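You operate a simulated robot arm through the tools that you are given. There is no shell and no other tool. Be economical: measure what you need, move in short steps, check, and stop when the job is done.

The job below is to be done with a simulated robot arm. You get a single attempt, and the scene is never put back.

Task
Put things in order on the desk top. At the end: the yellow clip stands where the glass with the black foot stood; the glass with the black foot stands where the cream dial card stood; the cream dial card is on the white yoghurt tub; the green tin with a steel knob is in the white bowl; whatever was shut is shut again. Leave all else as you found it, and nothing knocked over.

It is judged by the outcome, as a careful person would: the job done as asked, and still so three seconds after it is handed in. It fails if anything else is knocked over, pushed out of place, dropped, spilled or broken.

Robot
A 7-joint arm with a two-finger parallel gripper, fixed in place. Base frame: the origin is at the foot of the arm, x ahead of it, y to its left, z up; the work surface is at about z = 0. Lengths are in mm, angles in rad, forces in N, time in s.
With the tool pointing down near the work surface it reaches from about 240 to 620 mm from the base axis. Its first joint turns from -1.152 to 1.152 rad. Payload 2.6 kg.
Tool frame: the origin (TCP) lies between the finger pads and is the grasp point; the fingertips stand 30 mm ahead of it; z points along the fingers, y is the line along which they close. Largest opening 94 mm; finger width 28, thickness 10; the body of the gripper, 50 by 96 mm, starts 55 mm behind the TCP.
Orientation is told as [roll, pitch, yaw] about the base's x, y, z axes, in that order, counted from this pose: with the fingers straight down and closing along the base's y, the tool's x points along the base's -x, its y along +y and its z along -z.

Tools
- The arm moves only by the tool play_rows. Its argument "deltas" is a list of rows, each an object (a shift or turn left out is 0, a gripper value left out holds the last) with "translation": the shift along the tool's x, y, z in mm, a list of three; "rot": the turn, a rotation vector about the tool's x, y, z in rad, a list of three; "claw": the opening, from 0 (shut) to 1 (fully open). In form: [{"translation": [dx, dy, dz], "rot": [ax, ay, az], "claw": claw}, ...]. A call has 1 to 12 rows; each row is the pose to reach, as a shift and turn from the pose commanded when the call began, along the tool's axes at that moment. A row lasts 0.2 s, in which the tool goes at most 50 mm and 0.15 rad; a call with a longer step from one row to the next is refused whole, and so is a gripper value outside its range. A pose out of reach is approached as far as the arm can. The call stops where the force on the tool passes 40 N (or 10 N more than at its start, if that is more) or the arm is blocked; 0.2 s more then pass. Each finger travels about 72 mm/s and halts on what it meets, pressing with about 39 N; the grip force reading is that of the motor and also rises with nothing between the fingers. The clock runs only during rows and for 0.2 s after the last one: add rows that repeat a pose to give the fingers time. The reply holds the time, the measured pose of the TCP, the force on the tool along the base axes, the opening and the grip force, in the units named above and with some noise.
- Cameras (640 x 400 px; columns grow to the right, rows downward): "scene" is fixed at [47, 450, 557.3]; the picture's right is [-0.60, -0.80, 0.00], its down [-0.51, 0.39, -0.77] and it looks along [0.61, -0.46, -0.64] (base axes); focal length 276 px, centre (320, 200). "wrist" rides on the gripper at [-37, 0, -58] in the tool frame; the picture's right is [0.00, -1.00, 0.00], its down [0.97, 0.00, -0.24] and it looks along [0.24, 0.00, 0.97] (tool axes); focal length 218 px, centre (320, 200).
- grab_frame(camera): a new picture of that camera. The clock stands still meanwhile.
- locate(camera, pixels): for up to 12 pixels [column, row] of the newest picture of that camera ("zoom" is the newest enlarged one), the place [x, y, z] in the base frame of the surface seen there, good to about 3 mm. The clock stands still meanwhile.
- inspect(camera, box): a new picture of the part [left, top, right, bottom] of that camera's present view, enlarged. The clock stands still meanwhile.
- hand_in(): hands the job in; it is judged then, once.

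Keep the steps short. Do not move on a guess: measure, check each grasp and each placing, and mend mistakes. In all there are 80 turns and 34 pictures (those below and enlarged ones count). Leave the gripper open and the arm clear of the work at the hand-in unless told otherwise, and finish with a single line.

The tools are called after "Request:" as name(argument=value, ...) on one line, values as JSON. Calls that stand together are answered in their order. play_rows: Moves the arm, as the interface text tells. Its arguments: {"type":"object","properties":{"deltas":{"type":"array","items":{"type":"object","properties":{"translation":{"type":"array","items":{"type":"number"}},"rot":{"type":"array","items":{"type":"number"}},"claw":{"type":"number"}}}}},"required":["deltas"]} The other tools are called the same way: grab_frame (camera) takes a picture; locate (camera, pixels) gives the place of the surface under pixels of a picture; inspect (camera, box) takes an enlarged picture of a part of a camera's view; hand_in () hands the job in.

At the start:

```text
time_s: 0.0
eef_pos: [316.1, 238.7, 314.0]
ee_rot: [0.001, 0.001, 0.0]
contact_force: [-0.2, 0.4, -1.1]
width: 94.0
finger_force: 0.1
```

scene: 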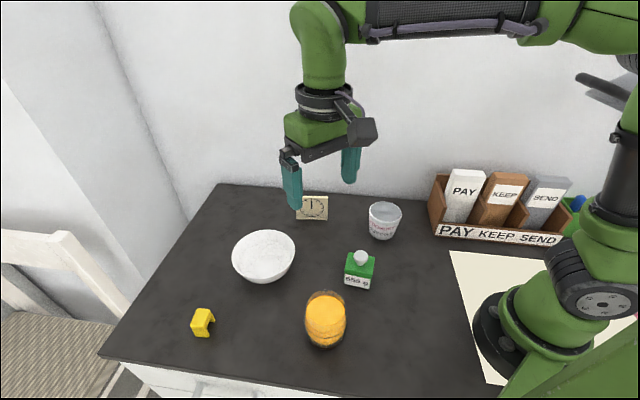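
wrist: 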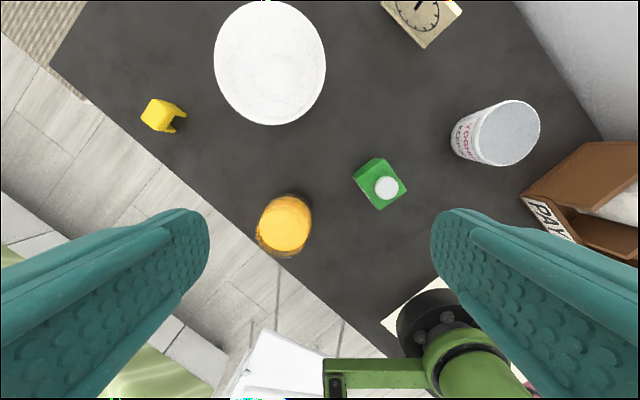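

I see the clip, the bowl, an orange-filled glass, the tin, the tub and the dial card. I'll enlarge the main area of the scene view first.

Request:
inspect(camera="scene", box=[170, 180, 410, 355])

Request:
inspect(camera="wrist", box=[120, 0, 560, 275])

```text
2.29 times, centred on (290, 268) of scene
```

zoom: 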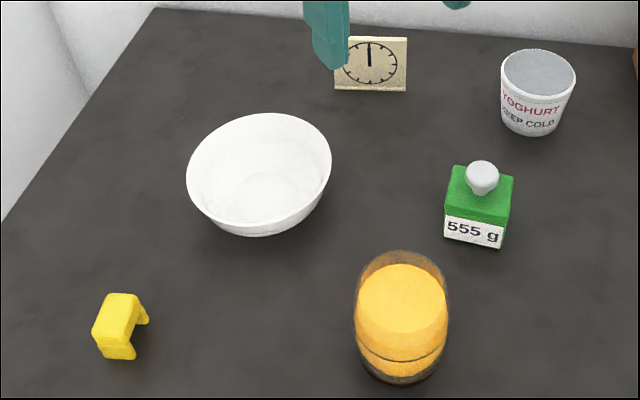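

```text
1.45 times, centred on (340, 138) of wrist
```

zoom: 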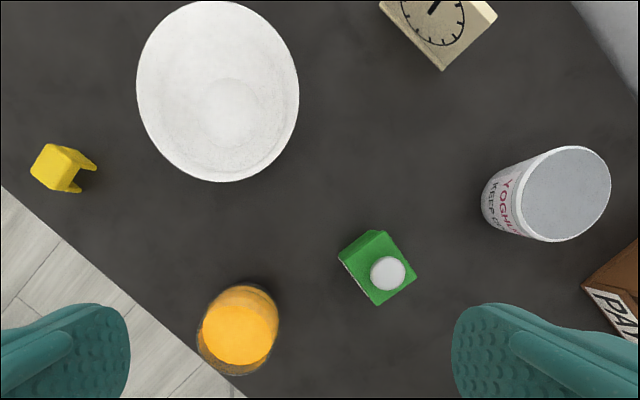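

The glass is full of orange drink, so it has to stay level, and the tub's top looks flat grey. I'll measure the surfaces in both views.

Request:
locate(camera="zoom", pixels=[[240, 335], [236, 285], [278, 325], [566, 192], [530, 175], [605, 190], [387, 273], [365, 250], [360, 232], [345, 262], [376, 303], [414, 278]])

Request:
locate(camera="zoom", pixels=[[60, 165], [48, 145], [32, 172], [80, 152], [70, 185], [225, 95], [138, 90], [298, 95], [225, 180], [440, 68], [495, 15], [433, 10]])

Request:
locate(camera="scene", pixels=[[296, 219], [327, 219], [328, 196], [312, 207], [384, 212], [372, 208], [399, 210], [325, 305], [325, 346], [200, 312], [196, 334], [362, 257]])

```text
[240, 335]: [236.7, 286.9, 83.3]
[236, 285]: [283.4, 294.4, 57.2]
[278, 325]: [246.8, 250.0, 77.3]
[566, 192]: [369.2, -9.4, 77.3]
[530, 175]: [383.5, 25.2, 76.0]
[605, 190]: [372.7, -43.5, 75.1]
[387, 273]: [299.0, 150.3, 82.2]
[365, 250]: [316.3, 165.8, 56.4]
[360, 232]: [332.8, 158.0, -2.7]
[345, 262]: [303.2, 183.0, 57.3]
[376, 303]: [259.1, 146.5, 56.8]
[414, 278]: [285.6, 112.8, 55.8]
```

```text
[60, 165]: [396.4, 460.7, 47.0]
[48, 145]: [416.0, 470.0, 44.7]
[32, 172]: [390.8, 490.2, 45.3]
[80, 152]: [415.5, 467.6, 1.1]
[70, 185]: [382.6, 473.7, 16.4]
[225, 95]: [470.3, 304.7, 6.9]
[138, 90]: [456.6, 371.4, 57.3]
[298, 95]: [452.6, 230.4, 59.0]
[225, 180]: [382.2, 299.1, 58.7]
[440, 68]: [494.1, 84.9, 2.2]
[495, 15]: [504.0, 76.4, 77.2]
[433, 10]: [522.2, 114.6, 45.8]
```

```text
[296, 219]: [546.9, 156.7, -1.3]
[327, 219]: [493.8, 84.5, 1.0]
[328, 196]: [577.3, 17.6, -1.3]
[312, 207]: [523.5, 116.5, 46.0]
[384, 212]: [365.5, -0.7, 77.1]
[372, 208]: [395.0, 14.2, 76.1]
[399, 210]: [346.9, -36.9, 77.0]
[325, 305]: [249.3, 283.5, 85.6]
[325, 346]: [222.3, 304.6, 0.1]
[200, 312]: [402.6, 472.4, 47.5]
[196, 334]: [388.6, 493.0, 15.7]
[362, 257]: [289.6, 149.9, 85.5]
```

Next I need the dial card's shape and thickness. I'll move above it, to about (500, 110, 250), and look down.

Request:
play_rows(deltas=[{"translation": [-37, -26, 13]}, {"translation": [-74, -52, 26]}, {"translation": [-111, -78, 39]}, {"translation": [-148, -104, 52]}, {"translation": [-184, -129, 64]}, {"translation": [-184, -129, 64]}])

Request:
grab_frame(camera="wrist")

Request:
inspect(camera="scene", box=[240, 160, 420, 260])

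```text
time_s: 1.4
eef_pos: [500.0, 109.4, 249.1]
ee_rot: [-0.002, -0.001, 0.001]
contact_force: [-0.2, 0.7, -0.3]
width: 94.0
finger_force: 0.1
```

```text
29 pictures are left
```

wrist: 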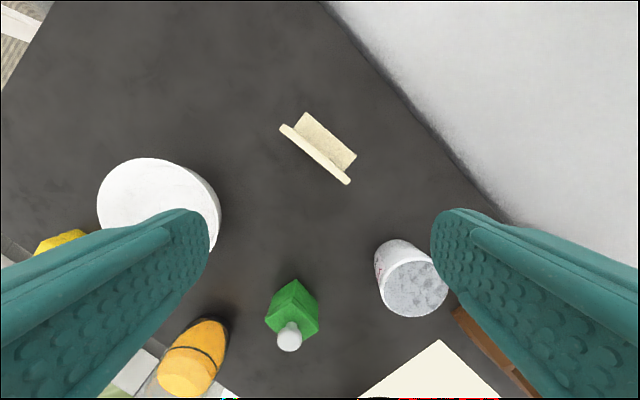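

```text
3.56 times, centred on (330, 210) of scene
```

zoom: 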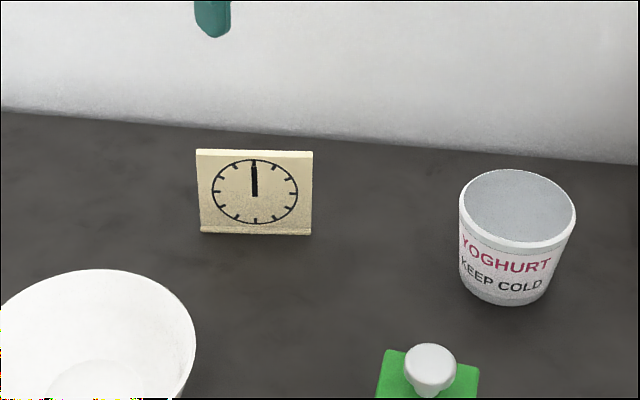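

The card looks like an upright plate with a foot plate behind it. I'll enlarge it and measure.

Request:
inspect(camera="wrist", box=[256, 100, 384, 200])

```text
4.00 times, centred on (320, 150) of wrist
```

zoom: 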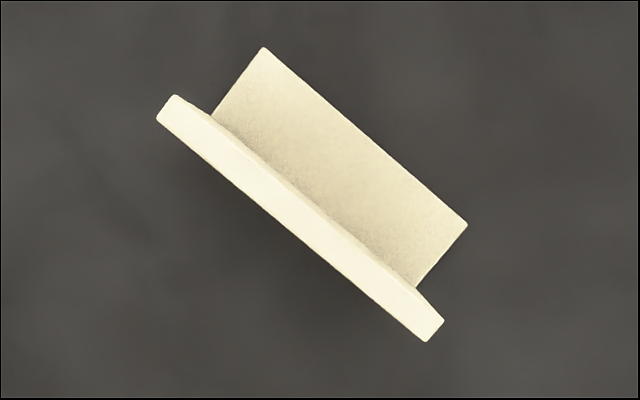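

Request:
locate(camera="zoom", pixels=[[175, 105], [430, 330], [300, 217], [165, 118], [440, 320], [263, 52], [462, 225], [360, 150], [340, 180], [415, 280], [215, 118], [250, 100]])

Request:
locate(camera="wrist", pixels=[[414, 290], [414, 262], [447, 290], [384, 285], [414, 315], [291, 338], [300, 290], [292, 280], [267, 318], [318, 325], [195, 360], [60, 240]])

```text
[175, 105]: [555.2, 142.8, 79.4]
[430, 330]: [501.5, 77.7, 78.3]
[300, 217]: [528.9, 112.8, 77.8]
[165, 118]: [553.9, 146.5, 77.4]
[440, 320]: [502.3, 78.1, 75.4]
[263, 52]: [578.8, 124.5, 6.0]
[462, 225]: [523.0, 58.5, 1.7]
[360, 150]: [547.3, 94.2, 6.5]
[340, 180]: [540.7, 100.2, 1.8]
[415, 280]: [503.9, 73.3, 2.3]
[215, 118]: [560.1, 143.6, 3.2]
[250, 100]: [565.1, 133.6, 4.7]
```

```text
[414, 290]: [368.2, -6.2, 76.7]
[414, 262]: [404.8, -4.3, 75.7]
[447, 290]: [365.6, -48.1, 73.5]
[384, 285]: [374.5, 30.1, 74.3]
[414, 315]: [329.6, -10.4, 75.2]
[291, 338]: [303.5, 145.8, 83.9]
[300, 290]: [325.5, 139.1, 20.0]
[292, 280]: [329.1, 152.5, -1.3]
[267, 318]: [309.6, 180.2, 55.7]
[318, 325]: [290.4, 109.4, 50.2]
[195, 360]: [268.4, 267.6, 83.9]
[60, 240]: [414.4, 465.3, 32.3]
```

The card's plate is about 87 mm long with its top at z 78. Its top midpoint is near (528, 111), it runs along (0.63, 0.78), and the foot reaches about 30 mm behind it. I'll measure the wall and the organizer for clearance.

Request:
locate(camera="wrist", pixels=[[380, 60], [430, 130], [470, 190], [110, 160], [160, 200], [150, 158]])

Request:
locate(camera="scene", pixels=[[437, 233], [435, 178], [449, 172], [483, 172], [522, 175], [568, 182], [345, 278], [371, 288], [348, 258], [306, 318], [345, 318], [325, 292]])

```text
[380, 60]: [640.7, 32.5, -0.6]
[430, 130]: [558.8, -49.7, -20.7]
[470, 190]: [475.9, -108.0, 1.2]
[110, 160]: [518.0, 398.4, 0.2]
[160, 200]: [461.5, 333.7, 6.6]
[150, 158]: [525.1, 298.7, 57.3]
```

```text
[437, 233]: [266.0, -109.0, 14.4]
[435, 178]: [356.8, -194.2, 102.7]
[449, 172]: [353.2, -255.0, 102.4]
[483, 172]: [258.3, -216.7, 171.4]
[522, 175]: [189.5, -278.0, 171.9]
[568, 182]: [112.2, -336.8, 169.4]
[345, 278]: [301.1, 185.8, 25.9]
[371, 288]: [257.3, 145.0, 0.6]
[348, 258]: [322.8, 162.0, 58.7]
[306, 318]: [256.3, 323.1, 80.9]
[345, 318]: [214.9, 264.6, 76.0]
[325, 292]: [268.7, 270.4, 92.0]
```

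The wall and organizer are far enough away. I'll turn to yaw 0.89 above the card at z 190 and check the alignment.

Request:
play_rows(deltas=[{"translation": [-5, 0, 10], "rot": [0, 0, -0.148]}, {"translation": [-10, 0, 20], "rot": [0, 0, -0.296]}, {"translation": [-15, 1, 30], "rot": [0, 0, -0.444]}, {"translation": [-20, 1, 40], "rot": [0, 0, -0.592]}, {"translation": [-25, 1.5, 50], "rot": [0, 0, -0.74]}, {"translation": [-28.5, 1.6, 59], "rot": [0, 0, -0.89]}, {"translation": [-28.5, 1.6, 59], "rot": [0, 0, -0.89]}])

Request:
grab_frame(camera="wrist")

```text
time_s: 3.0
eef_pos: [527.4, 112.4, 190.6]
ee_rot: [-0.001, 0.0, 0.892]
contact_force: [0.5, 1.4, -0.3]
width: 94.0
finger_force: 0.1
```

```text
26 pictures are left
```

wrist: 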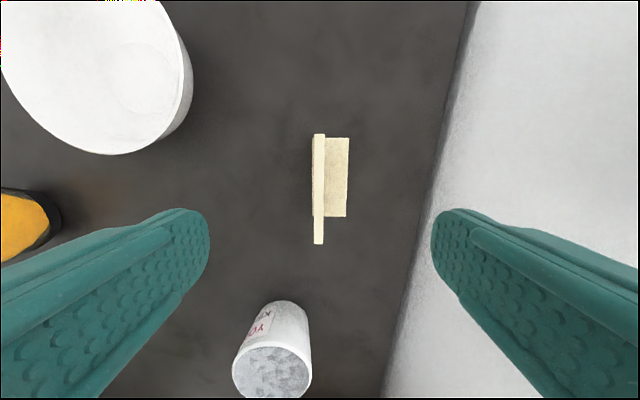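

The plate stands vertical in the picture at column 319, centred between the fingers. I'll go down to z 52.

Request:
play_rows(deltas=[{"translation": [0, 0, 40]}, {"translation": [0, 0, 80]}, {"translation": [0, 0, 110]}, {"translation": [0, 0, 130]}, {"translation": [0, 0, 138]}, {"translation": [0, 0, 138]}])

Request:
grab_frame(camera="wrist")

```text
time_s: 4.4
eef_pos: [529.4, 113.4, 53.4]
ee_rot: [0.001, 0.001, 0.89]
contact_force: [-0.8, 0.2, 0.4]
width: 93.9
finger_force: 0.1
```

```text
25 pictures are left
```

wrist: 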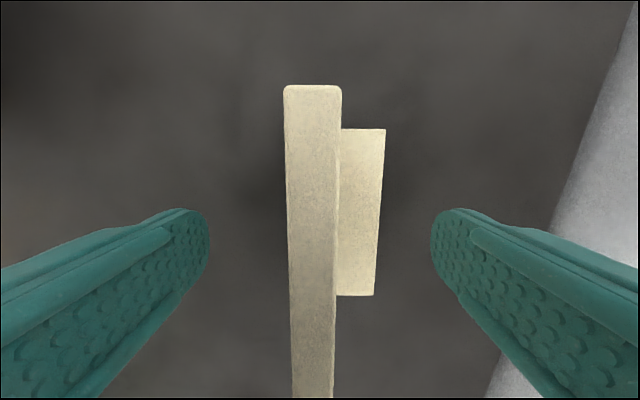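

The plate is centred to within about 1 mm. I'll close the gripper.

Request:
play_rows(deltas=[{"claw": 0.4}, {"claw": 0.2}, {"claw": 0}, {"claw": 0}, {"claw": 0}, {"claw": 0}])

```text
time_s: 5.8
eef_pos: [530.6, 112.9, 51.7]
ee_rot: [0.0, 0.001, 0.891]
contact_force: [0.2, 1.3, 0.7]
width: 11.2
finger_force: 38.9
```

The gripper holds something 11 mm wide, which should be the card. I'll lift 110 mm and look.

Request:
play_rows(deltas=[{"translation": [0, 0, -15]}, {"translation": [0, 0, -45]}, {"translation": [0, 0, -80]}, {"translation": [0, 0, -110]}, {"translation": [0, 0, -110]}])

Request:
grab_frame(camera="wrist")

Request:
inspect(camera="scene", box=[240, 100, 420, 250])

```text
time_s: 7.0
eef_pos: [530.4, 110.8, 163.3]
ee_rot: [0.001, 0.0, 0.89]
contact_force: [0.8, -0.2, -0.4]
width: 11.5
finger_force: 39.1
```

```text
24 pictures are left
```

wrist: 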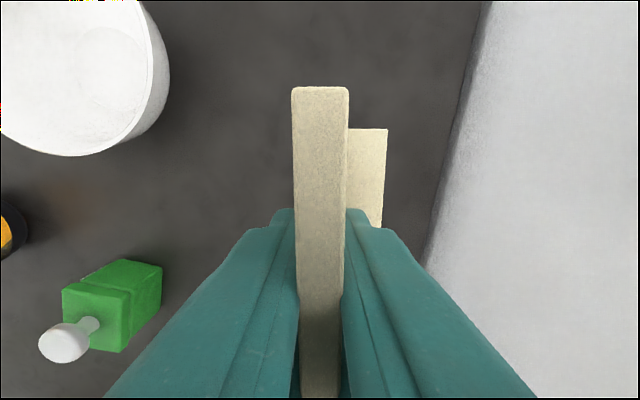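

```text
2.67 times, centred on (330, 175) of scene
```

zoom: 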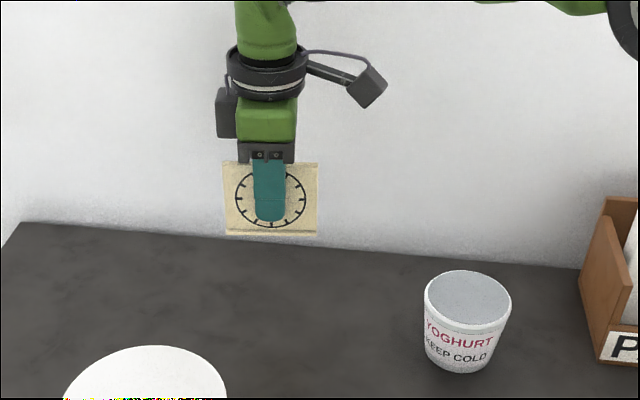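

The card is held upright. I'll carry it over to the tub, with its underside at about z 110, and check before lowering.

Request:
play_rows(deltas=[{"translation": [25, 7.5, 0]}, {"translation": [65, 19.5, 0]}, {"translation": [105, 31.5, 0]}, {"translation": [145, 43.5, 0]}, {"translation": [178, 54, 0]}, {"translation": [194.3, 58.8, 0]}, {"translation": [194.3, 58.8, 0]}])

Request:
grab_frame(camera="scene")

Request:
grab_frame(camera="wrist")

```text
time_s: 8.6
eef_pos: [360.0, -1.8, 162.8]
ee_rot: [0.001, 0.0, 0.89]
contact_force: [-0.1, 0.3, -1.1]
width: 11.3
finger_force: 39.2
```

```text
22 pictures are left
```

scene: 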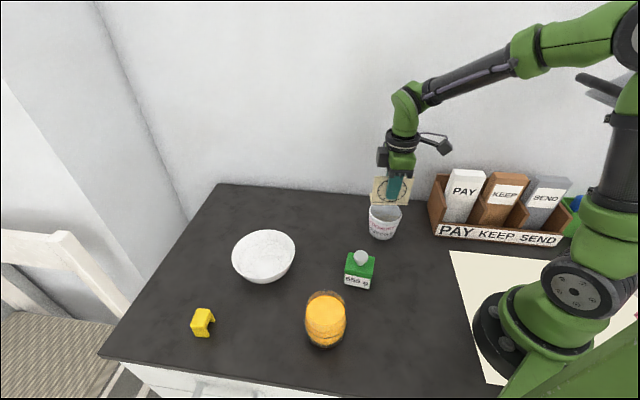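

```text
21 pictures are left
```

wrist: 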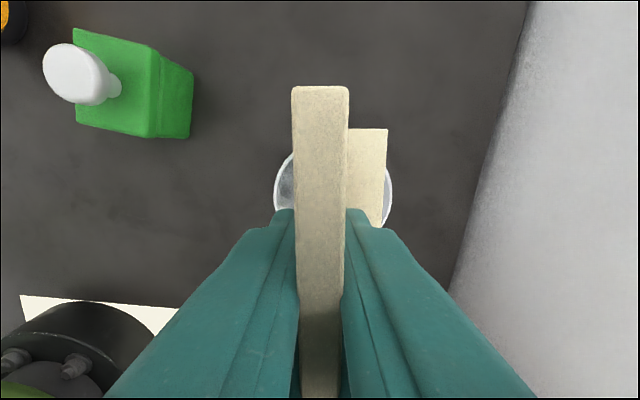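

In the wrist view the tub spans columns 273–393, so it's centred about 9 mm behind the plate, as planned. I'll lower gently.

Request:
play_rows(deltas=[{"translation": [0, 0, 15]}, {"translation": [0, 0, 26]}, {"translation": [0, 0, 30]}, {"translation": [0, 0, 32]}, {"translation": [0, 0, 33]}, {"translation": [0, 0, 33]}])

Request:
inspect(camera="scene", box=[340, 150, 430, 250])

```text
time_s: 10.0
eef_pos: [360.4, -3.0, 130.2]
ee_rot: [0.0, 0.0, 0.889]
contact_force: [-1.0, -0.3, -0.3]
width: 11.0
finger_force: 39.2
```

```text
4.00 times, centred on (385, 200) of scene
```

zoom: 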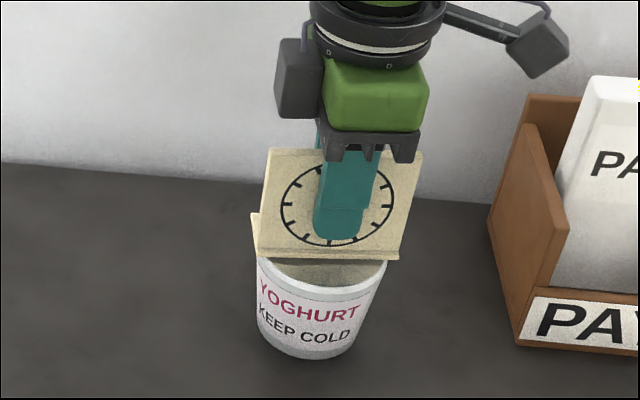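

I read no contact force yet. I'll creep further, in 1 mm rows.

Request:
play_rows(deltas=[{"translation": [0, 0, 1]}, {"translation": [0, 0, 2]}, {"translation": [0, 0, 3]}, {"translation": [0, 0, 3]}])

```text
time_s: 11.0
eef_pos: [360.8, -2.6, 127.9]
ee_rot: [-0.001, 0.0, 0.891]
contact_force: [-0.6, 0.5, 1.6]
width: 11.2
finger_force: 38.8
```

Request:
play_rows(deltas=[{"translation": [0, 0, 0.7]}, {"translation": [0, 0, 1.4]}, {"translation": [0, 0, 2]}, {"translation": [0, 0, 2]}])

```text
time_s: 12.0
eef_pos: [361.1, -1.9, 126.9]
ee_rot: [-0.005, -0.003, 0.89]
contact_force: [-7.1, -3.8, 37.5]
width: 11.2
finger_force: 39.4
```

That reads firm contact at 37 N. I'll back off 1.5 mm, then open to a small width.

Request:
play_rows(deltas=[{"translation": [0, 0, -0.8]}, {"translation": [0, 0, -1.4]}, {"translation": [0, 0, -1.4]}])

Request:
play_rows(deltas=[{"claw": 0.2}, {"claw": 0.35}, {"claw": 0.5}, {"claw": 0.5}])

Request:
inspect(camera="scene", box=[340, 150, 430, 250])

```text
time_s: 12.8
eef_pos: [360.7, -1.8, 126.5]
ee_rot: [0.001, -0.001, 0.892]
contact_force: [4.6, -1.7, 14.8]
width: 11.0
finger_force: 38.7
```

```text
time_s: 13.8
eef_pos: [360.9, -2.2, 126.9]
ee_rot: [-0.001, 0.001, 0.889]
contact_force: [0.2, -1.0, 0.7]
width: 46.9
finger_force: 0.0
```

```text
4.00 times, centred on (385, 200) of scene
```

zoom: 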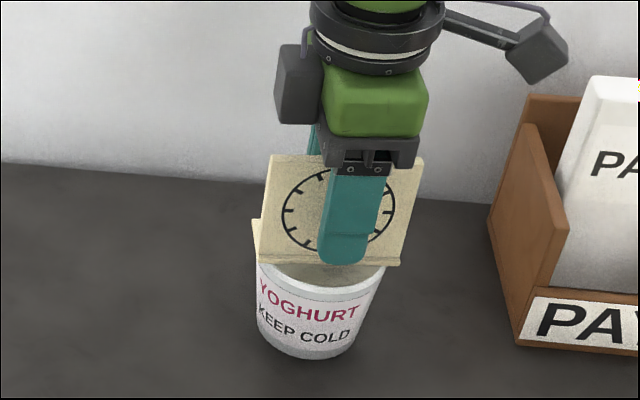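

The card stands on the tub. I'll rise 110 mm straight up and look.

Request:
play_rows(deltas=[{"translation": [0, 0, -20]}, {"translation": [0, 0, -60]}, {"translation": [0, 0, -100]}, {"translation": [0, 0, -110], "claw": 1}, {"translation": [0, 0, -110], "claw": 1}, {"translation": [0, 0, -110], "claw": 1}])

Request:
grab_frame(camera="wrist")

```text
time_s: 15.2
eef_pos: [357.0, -2.1, 238.1]
ee_rot: [0.0, 0.0, 0.89]
contact_force: [-0.4, 0.0, -0.3]
width: 93.9
finger_force: 0.1
```

```text
18 pictures are left
```

wrist: 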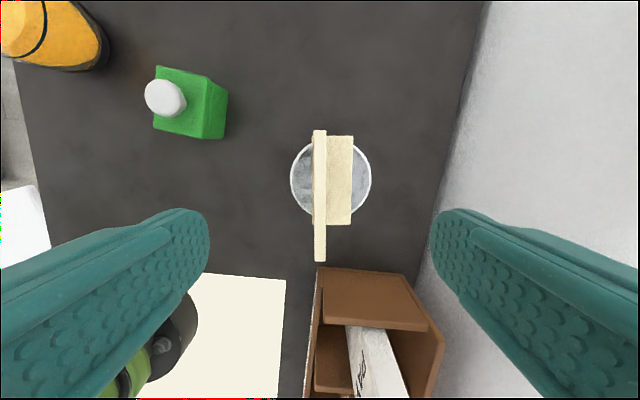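

The card sits squarely across the tub, clear of everything. I'll move above the glass, turning back to yaw 0.

Request:
play_rows(deltas=[{"translation": [-20, 40, 0], "rot": [0, 0, 0.12]}, {"translation": [-41, 80, 0], "rot": [0, 0, 0.25]}, {"translation": [-61, 120, 0], "rot": [0, 0, 0.38]}, {"translation": [-82, 160, 0], "rot": [0, 0, 0.51]}, {"translation": [-102, 200, 0], "rot": [0, 0, 0.64]}, {"translation": [-122, 240, 0], "rot": [0, 0, 0.77]}, {"translation": [-142.3, 278.6, 0], "rot": [0, 0, 0.89]}, {"translation": [-142.3, 278.6, 0], "rot": [0, 0, 0.89]}])

Request:
grab_frame(camera="wrist")

```text
time_s: 17.0
eef_pos: [233.6, 284.1, 238.5]
ee_rot: [-0.001, 0.0, 0.0]
contact_force: [-0.5, 0.2, -0.9]
width: 94.0
finger_force: 0.1
```

```text
17 pictures are left
```

wrist: 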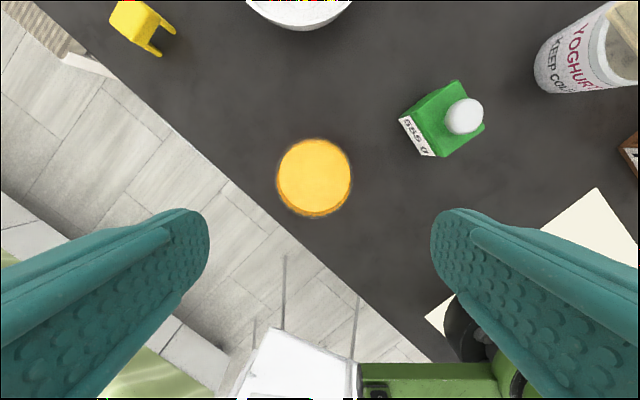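

Request:
inspect(camera="wrist", box=[260, 125, 372, 230])

Request:
locate(camera="wrist", pixels=[[314, 173], [280, 175], [348, 175], [314, 142], [314, 206], [314, 214], [297, 145], [133, 18], [118, 25], [142, 8], [157, 50], [172, 30]])

```text
3.81 times, centred on (316, 178) of wrist
```

zoom: 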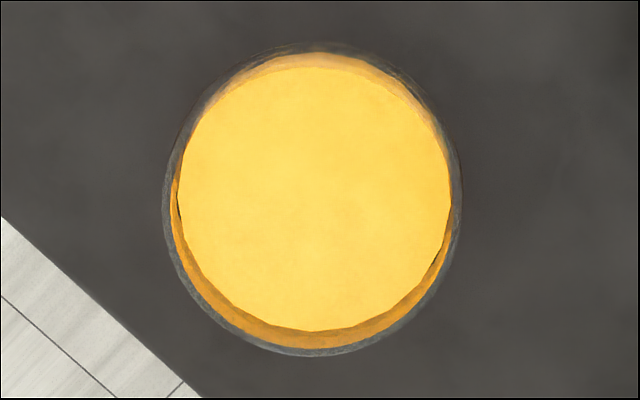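

```text
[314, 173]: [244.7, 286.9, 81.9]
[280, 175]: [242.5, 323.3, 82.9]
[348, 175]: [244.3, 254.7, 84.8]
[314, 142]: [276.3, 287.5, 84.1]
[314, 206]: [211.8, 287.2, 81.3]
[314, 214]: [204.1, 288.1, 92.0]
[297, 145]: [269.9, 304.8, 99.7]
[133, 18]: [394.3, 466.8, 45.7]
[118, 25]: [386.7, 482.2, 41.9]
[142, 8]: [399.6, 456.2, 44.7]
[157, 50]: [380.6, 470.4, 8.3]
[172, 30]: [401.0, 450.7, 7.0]
```

The glass centre is about (244, 289), the rim about z 98 and the belly about 78 mm wide. I'll centre over it and stop at z 147, with the fingertips above the rim, to check.

Request:
play_rows(deltas=[{"translation": [-10.3, 5.5, 10]}, {"translation": [-10.3, 5.5, 50]}, {"translation": [-10.3, 5.5, 80]}, {"translation": [-10.3, 5.5, 91]}, {"translation": [-10.3, 5.5, 91]}])

Request:
grab_frame(camera="wrist")

```text
time_s: 18.2
eef_pos: [246.1, 289.7, 146.8]
ee_rot: [0.0, -0.001, -0.001]
contact_force: [-0.2, 0.3, 0.2]
width: 94.2
finger_force: 0.0
```

```text
15 pictures are left
```

wrist: 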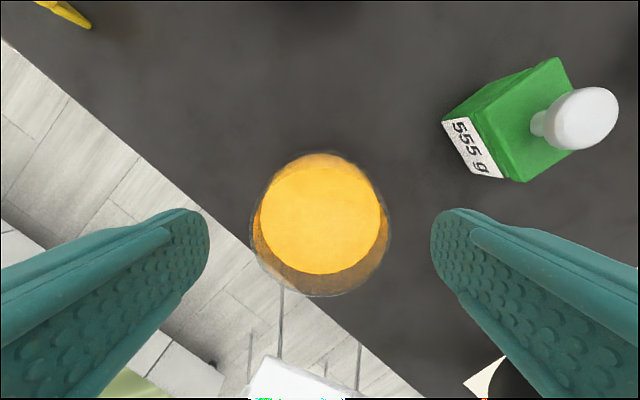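

The glass spans columns 249–389, centred at 319. I'll go straight down to z 56.

Request:
play_rows(deltas=[{"translation": [0, 0, 20]}, {"translation": [0, 0, 40]}, {"translation": [0, 0, 60]}, {"translation": [0, 0, 75]}, {"translation": [0, 0, 86]}, {"translation": [0, 0, 91]}, {"translation": [0, 0, 91]}])

```text
time_s: 19.8
eef_pos: [244.1, 288.9, 54.1]
ee_rot: [0.0, -0.002, 0.002]
contact_force: [0.3, -0.3, -0.2]
width: 93.9
finger_force: 0.0
```

There was no contact on the way down. I'll close on the glass gradually.

Request:
play_rows(deltas=[{"claw": 0.9}, {"claw": 0.85}, {"claw": 0.8}, {"claw": 0.75}, {"claw": 0.7}, {"claw": 0.65}, {"claw": 0.6}, {"claw": 0.6}])

```text
time_s: 21.6
eef_pos: [243.1, 289.8, 56.1]
ee_rot: [-0.001, -0.001, 0.001]
contact_force: [0.5, 0.4, 1.3]
width: 78.6
finger_force: 39.1
```

I have a firm hold at 78.6 mm. I'll lift slowly, keeping it level.

Request:
play_rows(deltas=[{"translation": [0, 0, -2]}, {"translation": [0, 0, -6]}, {"translation": [0, 0, -13]}, {"translation": [0, 0, -22]}, {"translation": [0, 0, -32]}, {"translation": [0, 0, -43]}, {"translation": [0, 0, -54]}, {"translation": [0, 0, -65]}, {"translation": [0, 0, -75]}, {"translation": [0, 0, -83]}, {"translation": [0, 0, -88]}, {"translation": [0, 0, -90]}])

Request:
grab_frame(camera="scene")

```text
time_s: 24.2
eef_pos: [244.1, 290.6, 146.8]
ee_rot: [0.0, 0.001, 0.001]
contact_force: [0.1, -0.1, -2.7]
width: 78.7
finger_force: 39.4
```

```text
14 pictures are left
```

scene: 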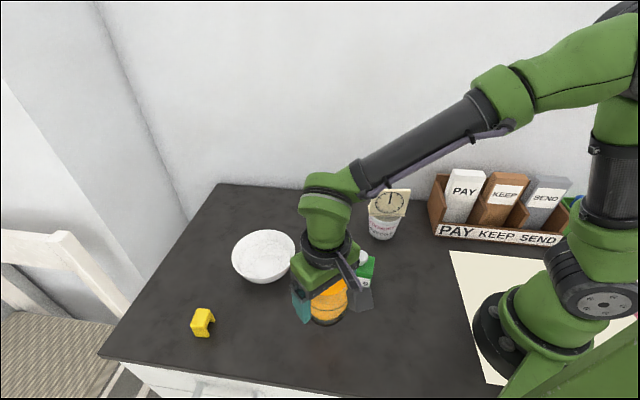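

The glass is lifted level. I'll carry it slowly toward the old card spot, about (536, 105), in two calls.

Request:
play_rows(deltas=[{"translation": [-1.7, -1.1, 0]}, {"translation": [-5.9, -3.7, 0]}, {"translation": [-12.7, -8, 0]}, {"translation": [-22.8, -14.4, 0]}, {"translation": [-36.4, -22.9, 0]}, {"translation": [-52.5, -33, 0]}, {"translation": [-71.1, -44.8, 0]}, {"translation": [-91.4, -57.6, 0]}, {"translation": [-110, -69.3, 0]}, {"translation": [-126, -79.4, 0]}, {"translation": [-137.9, -86.9, 0]}, {"translation": [-146, -92, 0]}])

Request:
play_rows(deltas=[{"translation": [-1.7, -1.1, 0]}, {"translation": [-5.9, -3.7, 0]}, {"translation": [-12.7, -8, 0]}, {"translation": [-22.8, -14.4, 0]}, {"translation": [-36.4, -22.9, 0]}, {"translation": [-52.5, -33, 0]}, {"translation": [-71.1, -44.8, 0]}, {"translation": [-91.4, -57.6, 0]}, {"translation": [-110, -69.3, 0]}, {"translation": [-126, -79.4, 0]}, {"translation": [-137.9, -86.9, 0]}, {"translation": [-146, -92, 0]}])

```text
time_s: 26.8
eef_pos: [392.2, 197.3, 144.3]
ee_rot: [-0.001, -0.001, 0.001]
contact_force: [-0.1, 0.8, -1.8]
width: 78.7
finger_force: 39.4
```

```text
time_s: 29.4
eef_pos: [537.0, 105.9, 145.0]
ee_rot: [0.0, -0.001, -0.001]
contact_force: [-0.5, -0.2, -1.6]
width: 78.7
finger_force: 39.0
```

I'm over the spot at (537, 106). I'll lower 90 mm slowly.

Request:
play_rows(deltas=[{"translation": [0, 0, 3]}, {"translation": [0, 0, 11]}, {"translation": [0, 0, 23]}, {"translation": [0, 0, 37]}, {"translation": [0, 0, 51]}, {"translation": [0, 0, 64]}, {"translation": [0, 0, 74]}, {"translation": [0, 0, 82]}, {"translation": [0, 0, 86]}, {"translation": [0, 0, 88]}, {"translation": [0, 0, 89]}, {"translation": [0, 0, 89]}])

```text
time_s: 32.0
eef_pos: [536.7, 104.9, 55.4]
ee_rot: [0.0, -0.002, 0.0]
contact_force: [-0.1, -0.1, -1.3]
width: 78.8
finger_force: 38.8
```

Request:
play_rows(deltas=[{"translation": [0, 0, 0.5]}, {"translation": [0, 0, 1]}, {"translation": [0, 0, 1]}])

```text
time_s: 32.8
eef_pos: [535.6, 106.1, 54.3]
ee_rot: [0.0, -0.003, -0.001]
contact_force: [3.6, -1.5, 8.4]
width: 78.8
finger_force: 39.6
```

The reading is 8 N, so the glass is on the desk. I'll open slowly.

Request:
play_rows(deltas=[{"claw": 0.85}, {"claw": 0.9}, {"claw": 0.95}, {"claw": 1}, {"claw": 1}])

Request:
play_rows(deltas=[{"translation": [0, 0, -10]}, {"translation": [0, 0, -25]}, {"translation": [0, 0, -45]}, {"translation": [0, 0, -70]}, {"translation": [0, 0, -100]}, {"translation": [0, 0, -130]}, {"translation": [0, 0, -130]}])

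Request:
grab_frame(camera="wrist")

```text
time_s: 34.0
eef_pos: [534.2, 106.3, 54.0]
ee_rot: [0.001, 0.0, 0.001]
contact_force: [0.1, -0.3, -0.6]
width: 93.9
finger_force: 0.1
```

```text
time_s: 35.6
eef_pos: [534.3, 107.2, 183.4]
ee_rot: [0.001, -0.001, -0.001]
contact_force: [-0.9, -1.1, -0.5]
width: 93.9
finger_force: 0.1
```

```text
13 pictures are left
```

wrist: 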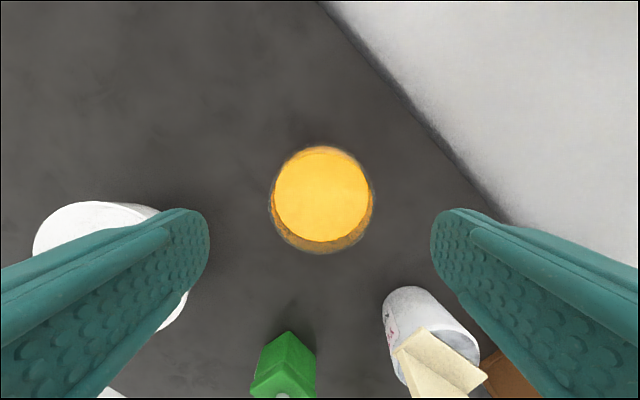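

The glass stands with its drink level. Next is the clip; I'll move to about (375, 425, 200) for a close look.

Request:
play_rows(deltas=[{"translation": [20, 40, -3]}, {"translation": [40, 80, -6]}, {"translation": [60, 120, -9]}, {"translation": [80, 160, -12]}, {"translation": [100, 200, -15]}, {"translation": [120, 240, -17]}, {"translation": [140, 280, -17]}, {"translation": [160, 318, -17]}, {"translation": [160, 318, -17]}])

Request:
grab_frame(camera="wrist")

```text
time_s: 37.6
eef_pos: [375.7, 425.5, 200.9]
ee_rot: [0.0, 0.0, -0.001]
contact_force: [-0.1, 0.1, 0.7]
width: 94.2
finger_force: 0.0
```

```text
12 pictures are left
```

wrist: 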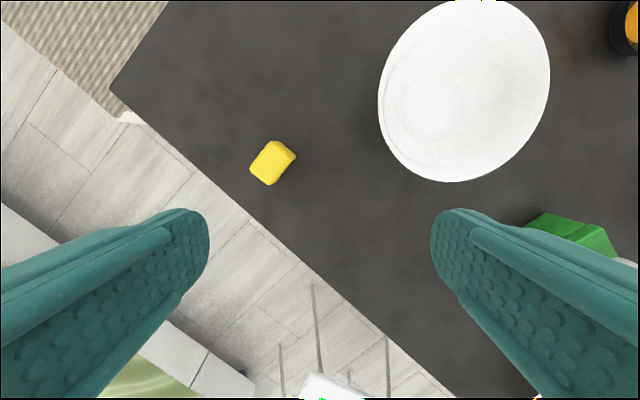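

Request:
inspect(camera="wrist", box=[240, 130, 304, 194])

Request:
inspect(camera="scene", box=[180, 295, 230, 345])

Request:
locate(camera="wrist", pixels=[[252, 167], [271, 183], [293, 154], [275, 142], [272, 162], [294, 158], [262, 152]])

```text
6.25 times, centred on (272, 162) of wrist
```

zoom: 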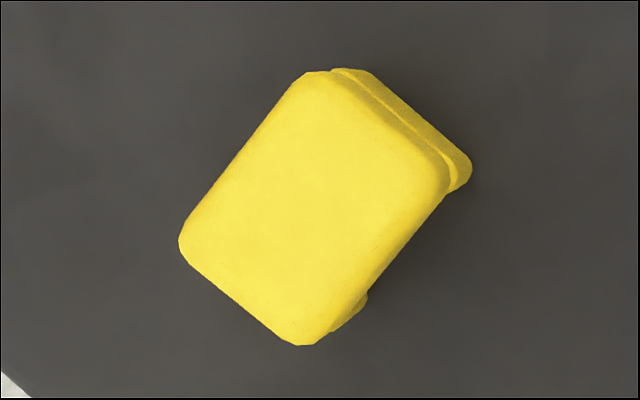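

```text
8.00 times, centred on (205, 320) of scene
```

zoom: 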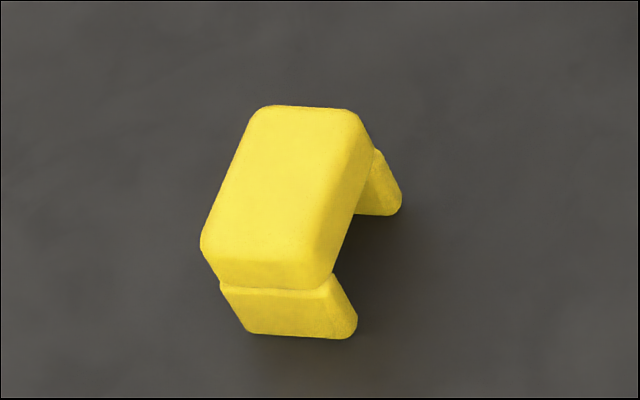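

```text
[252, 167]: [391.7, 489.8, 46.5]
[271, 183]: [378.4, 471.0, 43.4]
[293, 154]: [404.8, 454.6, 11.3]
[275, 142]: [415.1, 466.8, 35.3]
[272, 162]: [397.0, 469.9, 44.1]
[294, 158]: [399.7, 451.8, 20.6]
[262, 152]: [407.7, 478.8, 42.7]
```

The clip is an inverted U. Its top is centred near (395.6, 473), about 34 mm along (0.73, −0.68) and 26 mm across, with the top at z 45. I'll turn to yaw −0.75 to grip across the short side, and approach at z 120.

Request:
play_rows(deltas=[{"translation": [-4, 9.7, 16], "rot": [0, 0, 0.15]}, {"translation": [-8, 19.4, 32], "rot": [0, 0, 0.3]}, {"translation": [-12, 29, 48], "rot": [0, 0, 0.45]}, {"translation": [-16, 39, 64], "rot": [0, 0, 0.6]}, {"translation": [-20, 48, 80], "rot": [0, 0, 0.75]}, {"translation": [-20, 48, 80], "rot": [0, 0, 0.75]}])

Request:
grab_frame(camera="wrist")

```text
time_s: 39.0
eef_pos: [391.7, 471.5, 121.5]
ee_rot: [-0.001, 0.0, -0.752]
contact_force: [0.1, -0.4, 0.3]
width: 94.1
finger_force: 0.0
out of reach, approached as far as the arm can: row 5, 6
```

```text
9 pictures are left
```

wrist: 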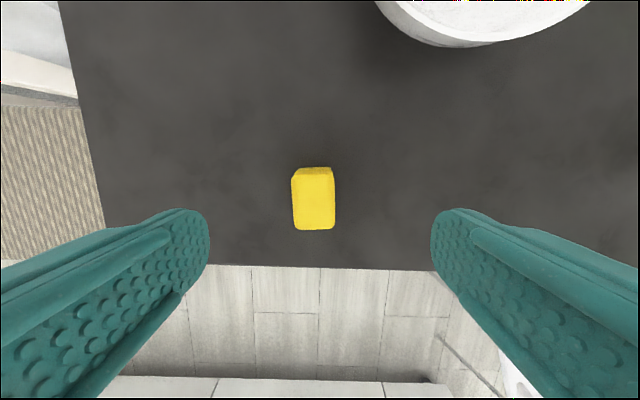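

The clip is upright in the picture at column 313, about 4 mm farther out than the TCP. That's within reach of the fingers. I'll go down to z 36 with a 3 mm shift along tool −x.

Request:
play_rows(deltas=[{"translation": [-3, 0, 20]}, {"translation": [-3, 0, 45]}, {"translation": [-3, 0, 65]}, {"translation": [-3, 0, 78]}, {"translation": [-3, 0, 84]}, {"translation": [-3, 0, 84]}])

```text
time_s: 40.4
eef_pos: [394.7, 469.9, 37.3]
ee_rot: [0.001, -0.001, -0.75]
contact_force: [-0.4, 1.1, -0.7]
width: 93.8
finger_force: 0.0
```

The TCP is at z 37 with no contact. I'll close on the clip.

Request:
play_rows(deltas=[{"claw": 0.6}, {"claw": 0.4}, {"claw": 0.3}, {"claw": 0.2}, {"claw": 0.1}, {"claw": 0}, {"claw": 0}])

Request:
play_rows(deltas=[{"translation": [0, 0, -10]}, {"translation": [0, 0, -30]}, {"translation": [0, 0, -60]}, {"translation": [0, 0, -90]}, {"translation": [0, 0, -90]}])

Request:
grab_frame(camera="wrist")

```text
time_s: 42.0
eef_pos: [393.9, 469.0, 36.2]
ee_rot: [0.0, 0.001, -0.748]
contact_force: [-0.5, 0.3, 0.6]
width: 31.1
finger_force: 39.1
```

```text
time_s: 43.2
eef_pos: [392.5, 468.4, 125.6]
ee_rot: [0.0, -0.001, -0.753]
contact_force: [-0.2, 0.5, 0.1]
width: 30.8
finger_force: 39.0
```

```text
8 pictures are left
```

wrist: 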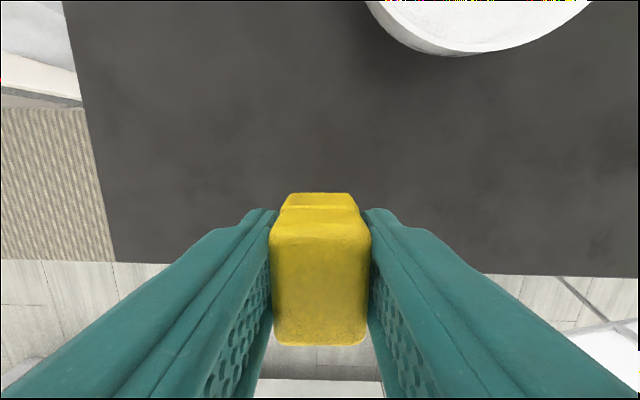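

The clip is held at 31 mm. I'll carry it to the glass's old place at (244, 289).

Request:
play_rows(deltas=[{"translation": [-2, -30, 0]}, {"translation": [-4, -70, 0]}, {"translation": [-6, -110, 0]}, {"translation": [-8, -150, 0]}, {"translation": [-10, -190, 0]}, {"translation": [-12, -220, 0]}, {"translation": [-13, -234, 0]}, {"translation": [-13, -234, 0]}])

```text
time_s: 45.0
eef_pos: [246.3, 288.9, 125.6]
ee_rot: [0.001, 0.002, -0.751]
contact_force: [-0.7, 0.3, -0.9]
width: 31.0
finger_force: 39.6
```

I'm in place. I'll lower 88 mm, then creep to contact.

Request:
play_rows(deltas=[{"translation": [0, 0, 25]}, {"translation": [0, 0, 50]}, {"translation": [0, 0, 72]}, {"translation": [0, 0, 83]}, {"translation": [0, 0, 87]}, {"translation": [0, 0, 88.5]}, {"translation": [0, 0, 89.5]}, {"translation": [0, 0, 89.5]}])

Request:
play_rows(deltas=[{"translation": [0, 0, 0.5]}, {"translation": [0, 0, 1]}, {"translation": [0, 0, 1]}])

```text
time_s: 46.8
eef_pos: [244.7, 288.1, 38.1]
ee_rot: [0.001, -0.001, -0.747]
contact_force: [0.6, 0.0, -0.5]
width: 31.1
finger_force: 38.6
```

```text
time_s: 47.6
eef_pos: [244.9, 289.4, 36.3]
ee_rot: [0.002, 0.0, -0.751]
contact_force: [-5.0, -8.8, 28.4]
width: 30.7
finger_force: 38.9
```

The clip touches down. I'll ease off 0.8 mm, open, and rise.

Request:
play_rows(deltas=[{"translation": [0, 0, -0.8]}, {"translation": [0, 0, -0.8], "claw": 0.5}, {"translation": [0, 0, -0.8], "claw": 0.6}, {"translation": [0, 0, -0.8], "claw": 0.7}, {"translation": [0, 0, -0.8], "claw": 0.7}])

Request:
play_rows(deltas=[{"translation": [0, 0, -15]}, {"translation": [0, 0, -50]}, {"translation": [0, 0, -90]}, {"translation": [0, 0, -130], "claw": 1}, {"translation": [0, 0, -160], "claw": 1}, {"translation": [0, 0, -160], "claw": 1}])

Request:
grab_frame(camera="wrist")

```text
time_s: 48.8
eef_pos: [244.2, 289.2, 36.6]
ee_rot: [-0.001, -0.001, -0.751]
contact_force: [0.7, 0.4, 0.5]
width: 65.8
finger_force: 0.1
```

```text
time_s: 50.2
eef_pos: [244.4, 289.9, 197.0]
ee_rot: [-0.001, -0.001, -0.749]
contact_force: [0.1, -0.6, -0.2]
width: 94.0
finger_force: 0.0
```

```text
7 pictures are left
```

wrist: 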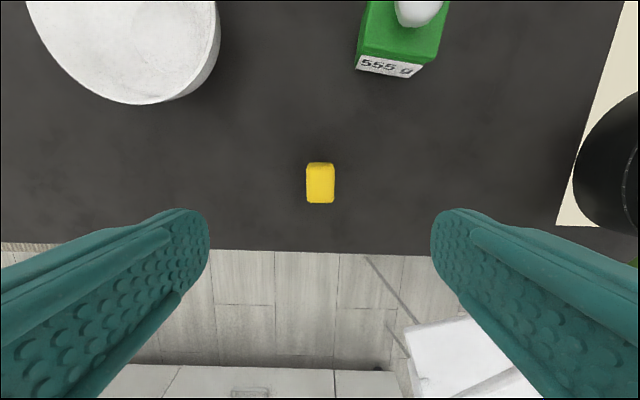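

The clip stands at (244, 289). Next is the tin; I'll go above it, turning 0.157 rad more to square up with its sides.

Request:
play_rows(deltas=[{"translation": [-32, -19, 0], "rot": [0, 0, 0.04]}, {"translation": [-64, -38, 0], "rot": [0, 0, 0.08]}, {"translation": [-96, -57, 0], "rot": [0, 0, 0.12]}, {"translation": [-124.8, -73.8, 0], "rot": [0, 0, 0.157]}, {"translation": [-124.8, -73.8, 0], "rot": [0, 0, 0.157]}])

Request:
grab_frame(camera="wrist")

```text
time_s: 51.4
eef_pos: [284.4, 152.1, 196.6]
ee_rot: [0.0, 0.0, -0.907]
contact_force: [-0.6, -0.8, -0.7]
width: 94.0
finger_force: 0.0
```

```text
6 pictures are left
```

wrist: 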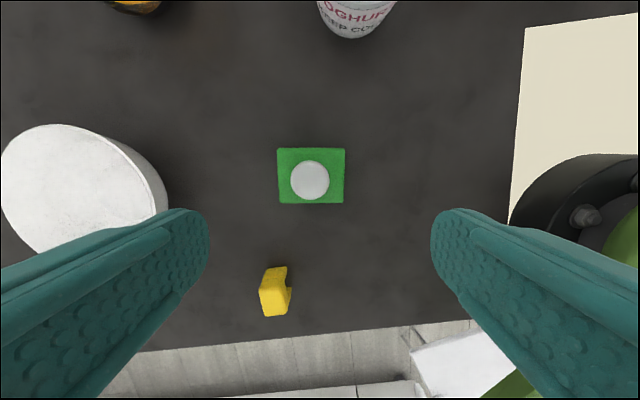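

Request:
locate(camera="wrist", pixels=[[280, 152], [342, 152], [280, 200], [341, 200], [311, 180], [311, 155], [10, 180], [60, 130], [100, 240], [160, 180], [45, 190], [311, 197]])

Request:
inspect(camera="scene", box=[225, 220, 305, 290])

```text
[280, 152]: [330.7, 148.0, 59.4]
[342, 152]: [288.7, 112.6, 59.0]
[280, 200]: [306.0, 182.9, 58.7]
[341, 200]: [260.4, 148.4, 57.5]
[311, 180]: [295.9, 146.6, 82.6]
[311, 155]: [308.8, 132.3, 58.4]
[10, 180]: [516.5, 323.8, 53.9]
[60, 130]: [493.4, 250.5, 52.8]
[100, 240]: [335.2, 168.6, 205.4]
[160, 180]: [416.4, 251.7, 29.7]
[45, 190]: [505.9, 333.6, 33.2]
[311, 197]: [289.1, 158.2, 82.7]
```

```text
5.71 times, centred on (265, 255) of scene
```

zoom: 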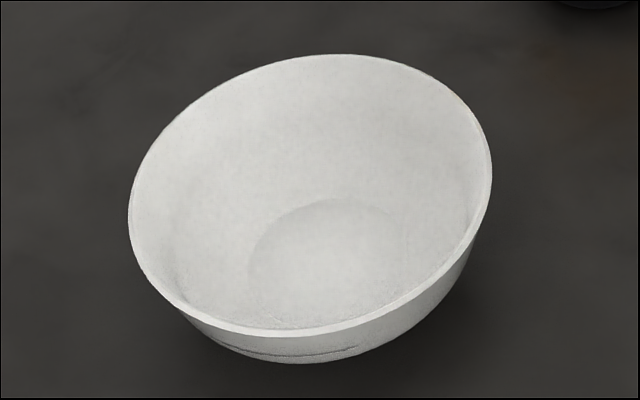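

Request:
locate(camera="zoom", pixels=[[325, 262], [250, 265], [405, 250], [325, 200], [325, 320], [200, 300], [132, 210], [488, 180], [350, 57], [260, 330], [475, 240], [180, 240]])

```text
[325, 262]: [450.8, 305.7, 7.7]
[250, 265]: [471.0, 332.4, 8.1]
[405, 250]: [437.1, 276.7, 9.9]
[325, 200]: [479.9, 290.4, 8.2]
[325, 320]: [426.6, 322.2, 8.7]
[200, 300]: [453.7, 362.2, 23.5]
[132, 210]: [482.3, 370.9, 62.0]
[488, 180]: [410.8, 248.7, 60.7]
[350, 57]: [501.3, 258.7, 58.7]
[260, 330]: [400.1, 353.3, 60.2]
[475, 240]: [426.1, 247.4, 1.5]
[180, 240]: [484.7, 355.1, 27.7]
```

The tin's centre is (296.5, 148), its top is at z 58 and it's about 58 × 47 mm. The bowl centre is (452, 306), with its floor at z 8. I'll centre over the tin and go down to z 45.

Request:
play_rows(deltas=[{"translation": [-5, 4, 15]}, {"translation": [-10.2, 7.3, 50]}, {"translation": [-10.2, 7.3, 75]}, {"translation": [-10.2, 7.3, 100]}, {"translation": [-10.2, 7.3, 125]}, {"translation": [-10.2, 7.3, 143]}, {"translation": [-10.2, 7.3, 152]}, {"translation": [-10.2, 7.3, 152]}])

Request:
play_rows(deltas=[{"claw": 0.85}, {"claw": 0.75}, {"claw": 0.65}, {"claw": 0.55}, {"claw": 0.5}, {"claw": 0.45}, {"claw": 0.45}])

```text
time_s: 53.2
eef_pos: [296.0, 147.4, 44.8]
ee_rot: [-0.001, 0.0, -0.908]
contact_force: [0.1, 0.1, 0.1]
width: 94.1
finger_force: 0.1
```

```text
time_s: 54.8
eef_pos: [297.4, 147.2, 45.0]
ee_rot: [0.0, 0.001, -0.906]
contact_force: [1.2, 0.8, 1.4]
width: 64.5
finger_force: 39.3
```

The gripper holds at 64.5 mm. I'll lift and check that the tin comes up whole.

Request:
play_rows(deltas=[{"translation": [0, 0, -5]}, {"translation": [0, 0, -20]}, {"translation": [0, 0, -45]}, {"translation": [0, 0, -70]}, {"translation": [0, 0, -95]}, {"translation": [0, 0, -110]}, {"translation": [0, 0, -110]}])

Request:
inspect(camera="scene", box=[220, 160, 430, 360])

```text
time_s: 56.4
eef_pos: [297.6, 148.0, 155.5]
ee_rot: [0.0, 0.0, -0.906]
contact_force: [0.0, 0.6, -5.1]
width: 64.6
finger_force: 39.0
```

```text
2.00 times, centred on (325, 260) of scene
```

zoom: 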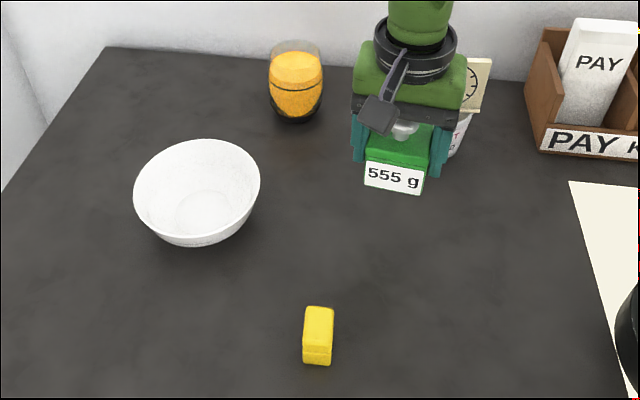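

The whole tin came up, about 5 N. I'll carry it over the bowl.

Request:
play_rows(deltas=[{"translation": [2.7, 20, 0]}, {"translation": [7.3, 55, 0]}, {"translation": [12, 90, 0]}, {"translation": [16.6, 125, 0]}, {"translation": [21.3, 160, 0]}, {"translation": [26, 195, 0]}, {"translation": [28.6, 215, 0]}, {"translation": [29.2, 219.6, 0]}, {"translation": [29.2, 219.6, 0]}])

Request:
grab_frame(camera="wrist")

```text
time_s: 58.4
eef_pos: [452.2, 306.0, 152.9]
ee_rot: [0.002, -0.001, -0.905]
contact_force: [0.4, -0.1, -5.6]
width: 64.2
finger_force: 39.3
```

```text
3 pictures are left
```

wrist: 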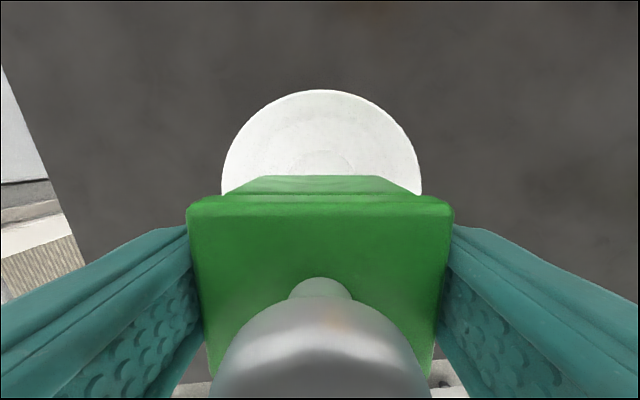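

The bowl is centred at column 321. I'll lower 96 mm, then creep.

Request:
play_rows(deltas=[{"translation": [0, 0, 20]}, {"translation": [0, 0, 45]}, {"translation": [0, 0, 65]}, {"translation": [0, 0, 80]}, {"translation": [0, 0, 89]}, {"translation": [0, 0, 93]}, {"translation": [0, 0, 95]}, {"translation": [0, 0, 96]}, {"translation": [0, 0, 96]}])

Request:
play_rows(deltas=[{"translation": [0, 0, 0.7]}, {"translation": [0, 0, 1.4]}, {"translation": [0, 0, 2]}, {"translation": [0, 0, 2]}])

```text
time_s: 60.4
eef_pos: [452.1, 304.5, 57.3]
ee_rot: [0.001, -0.002, -0.906]
contact_force: [0.6, -3.2, -3.8]
width: 64.1
finger_force: 39.4
```

```text
time_s: 61.4
eef_pos: [451.6, 305.7, 57.6]
ee_rot: [0.0, 0.001, -0.906]
contact_force: [-1.0, -1.9, 2.6]
width: 64.6
finger_force: 38.7
```

The force went from −5.5 N to +2.6 N, so the tin is resting on the bowl. I'll go a touch more, then open a little.

Request:
play_rows(deltas=[{"translation": [0, 0, 0.5]}, {"translation": [0, 0, 0.5]}])

Request:
play_rows(deltas=[{"claw": 0.72}, {"claw": 0.75}, {"claw": 0.78}, {"claw": 0.78}, {"claw": 0.78}])

Request:
inspect(camera="scene", box=[200, 170, 340, 300])

```text
time_s: 62.0
eef_pos: [452.6, 304.9, 57.9]
ee_rot: [0.003, 0.001, -0.908]
contact_force: [-7.4, -5.5, 14.8]
width: 64.5
finger_force: 39.0
```

```text
time_s: 63.2
eef_pos: [451.4, 305.0, 56.2]
ee_rot: [0.0, -0.001, -0.905]
contact_force: [4.3, 2.7, 4.1]
width: 66.3
finger_force: 0.1
```

```text
3.08 times, centred on (270, 235) of scene
```

zoom: 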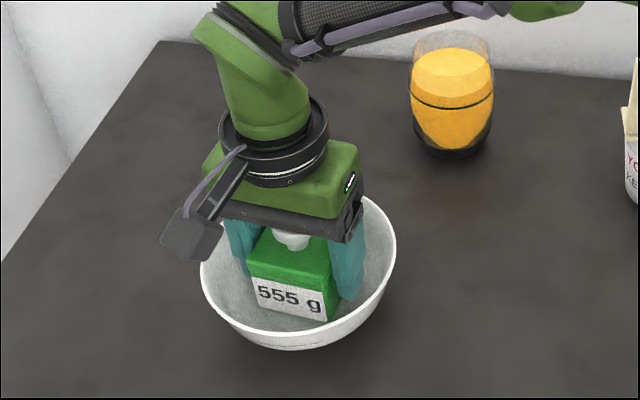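

The tin is down and free, but the opening stays at 66 mm, so a finger may be touching the bowl wall. I'll ease the command to 0.71 and rise very slowly, opening a little as the bowl widens.

Request:
play_rows(deltas=[{"claw": 0.705}, {"claw": 0.705}, {"translation": [0, 0, -1.5], "claw": 0.705}, {"translation": [0, 0, -3], "claw": 0.705}, {"translation": [0, 0, -5], "claw": 0.71}, {"translation": [0, 0, -5], "claw": 0.71}])

```text
time_s: 64.6
eef_pos: [452.3, 306.5, 61.3]
ee_rot: [0.0, 0.001, -0.907]
contact_force: [-0.3, 0.0, 0.0]
width: 66.6
finger_force: 0.0
```

The forces read zero and the tin isn't coming along. I'll keep rising, widening gently.

Request:
play_rows(deltas=[{"translation": [0, 0, -3], "claw": 0.72}, {"translation": [0, 0, -7], "claw": 0.73}, {"translation": [0, 0, -12], "claw": 0.74}, {"translation": [0, 0, -18], "claw": 0.74}, {"translation": [0, 0, -25], "claw": 0.74}, {"translation": [0, 0, -25], "claw": 0.74}])

```text
time_s: 66.0
eef_pos: [453.7, 305.6, 88.7]
ee_rot: [0.0, -0.002, -0.906]
contact_force: [-0.8, -0.2, 0.4]
width: 69.5
finger_force: 0.0
```

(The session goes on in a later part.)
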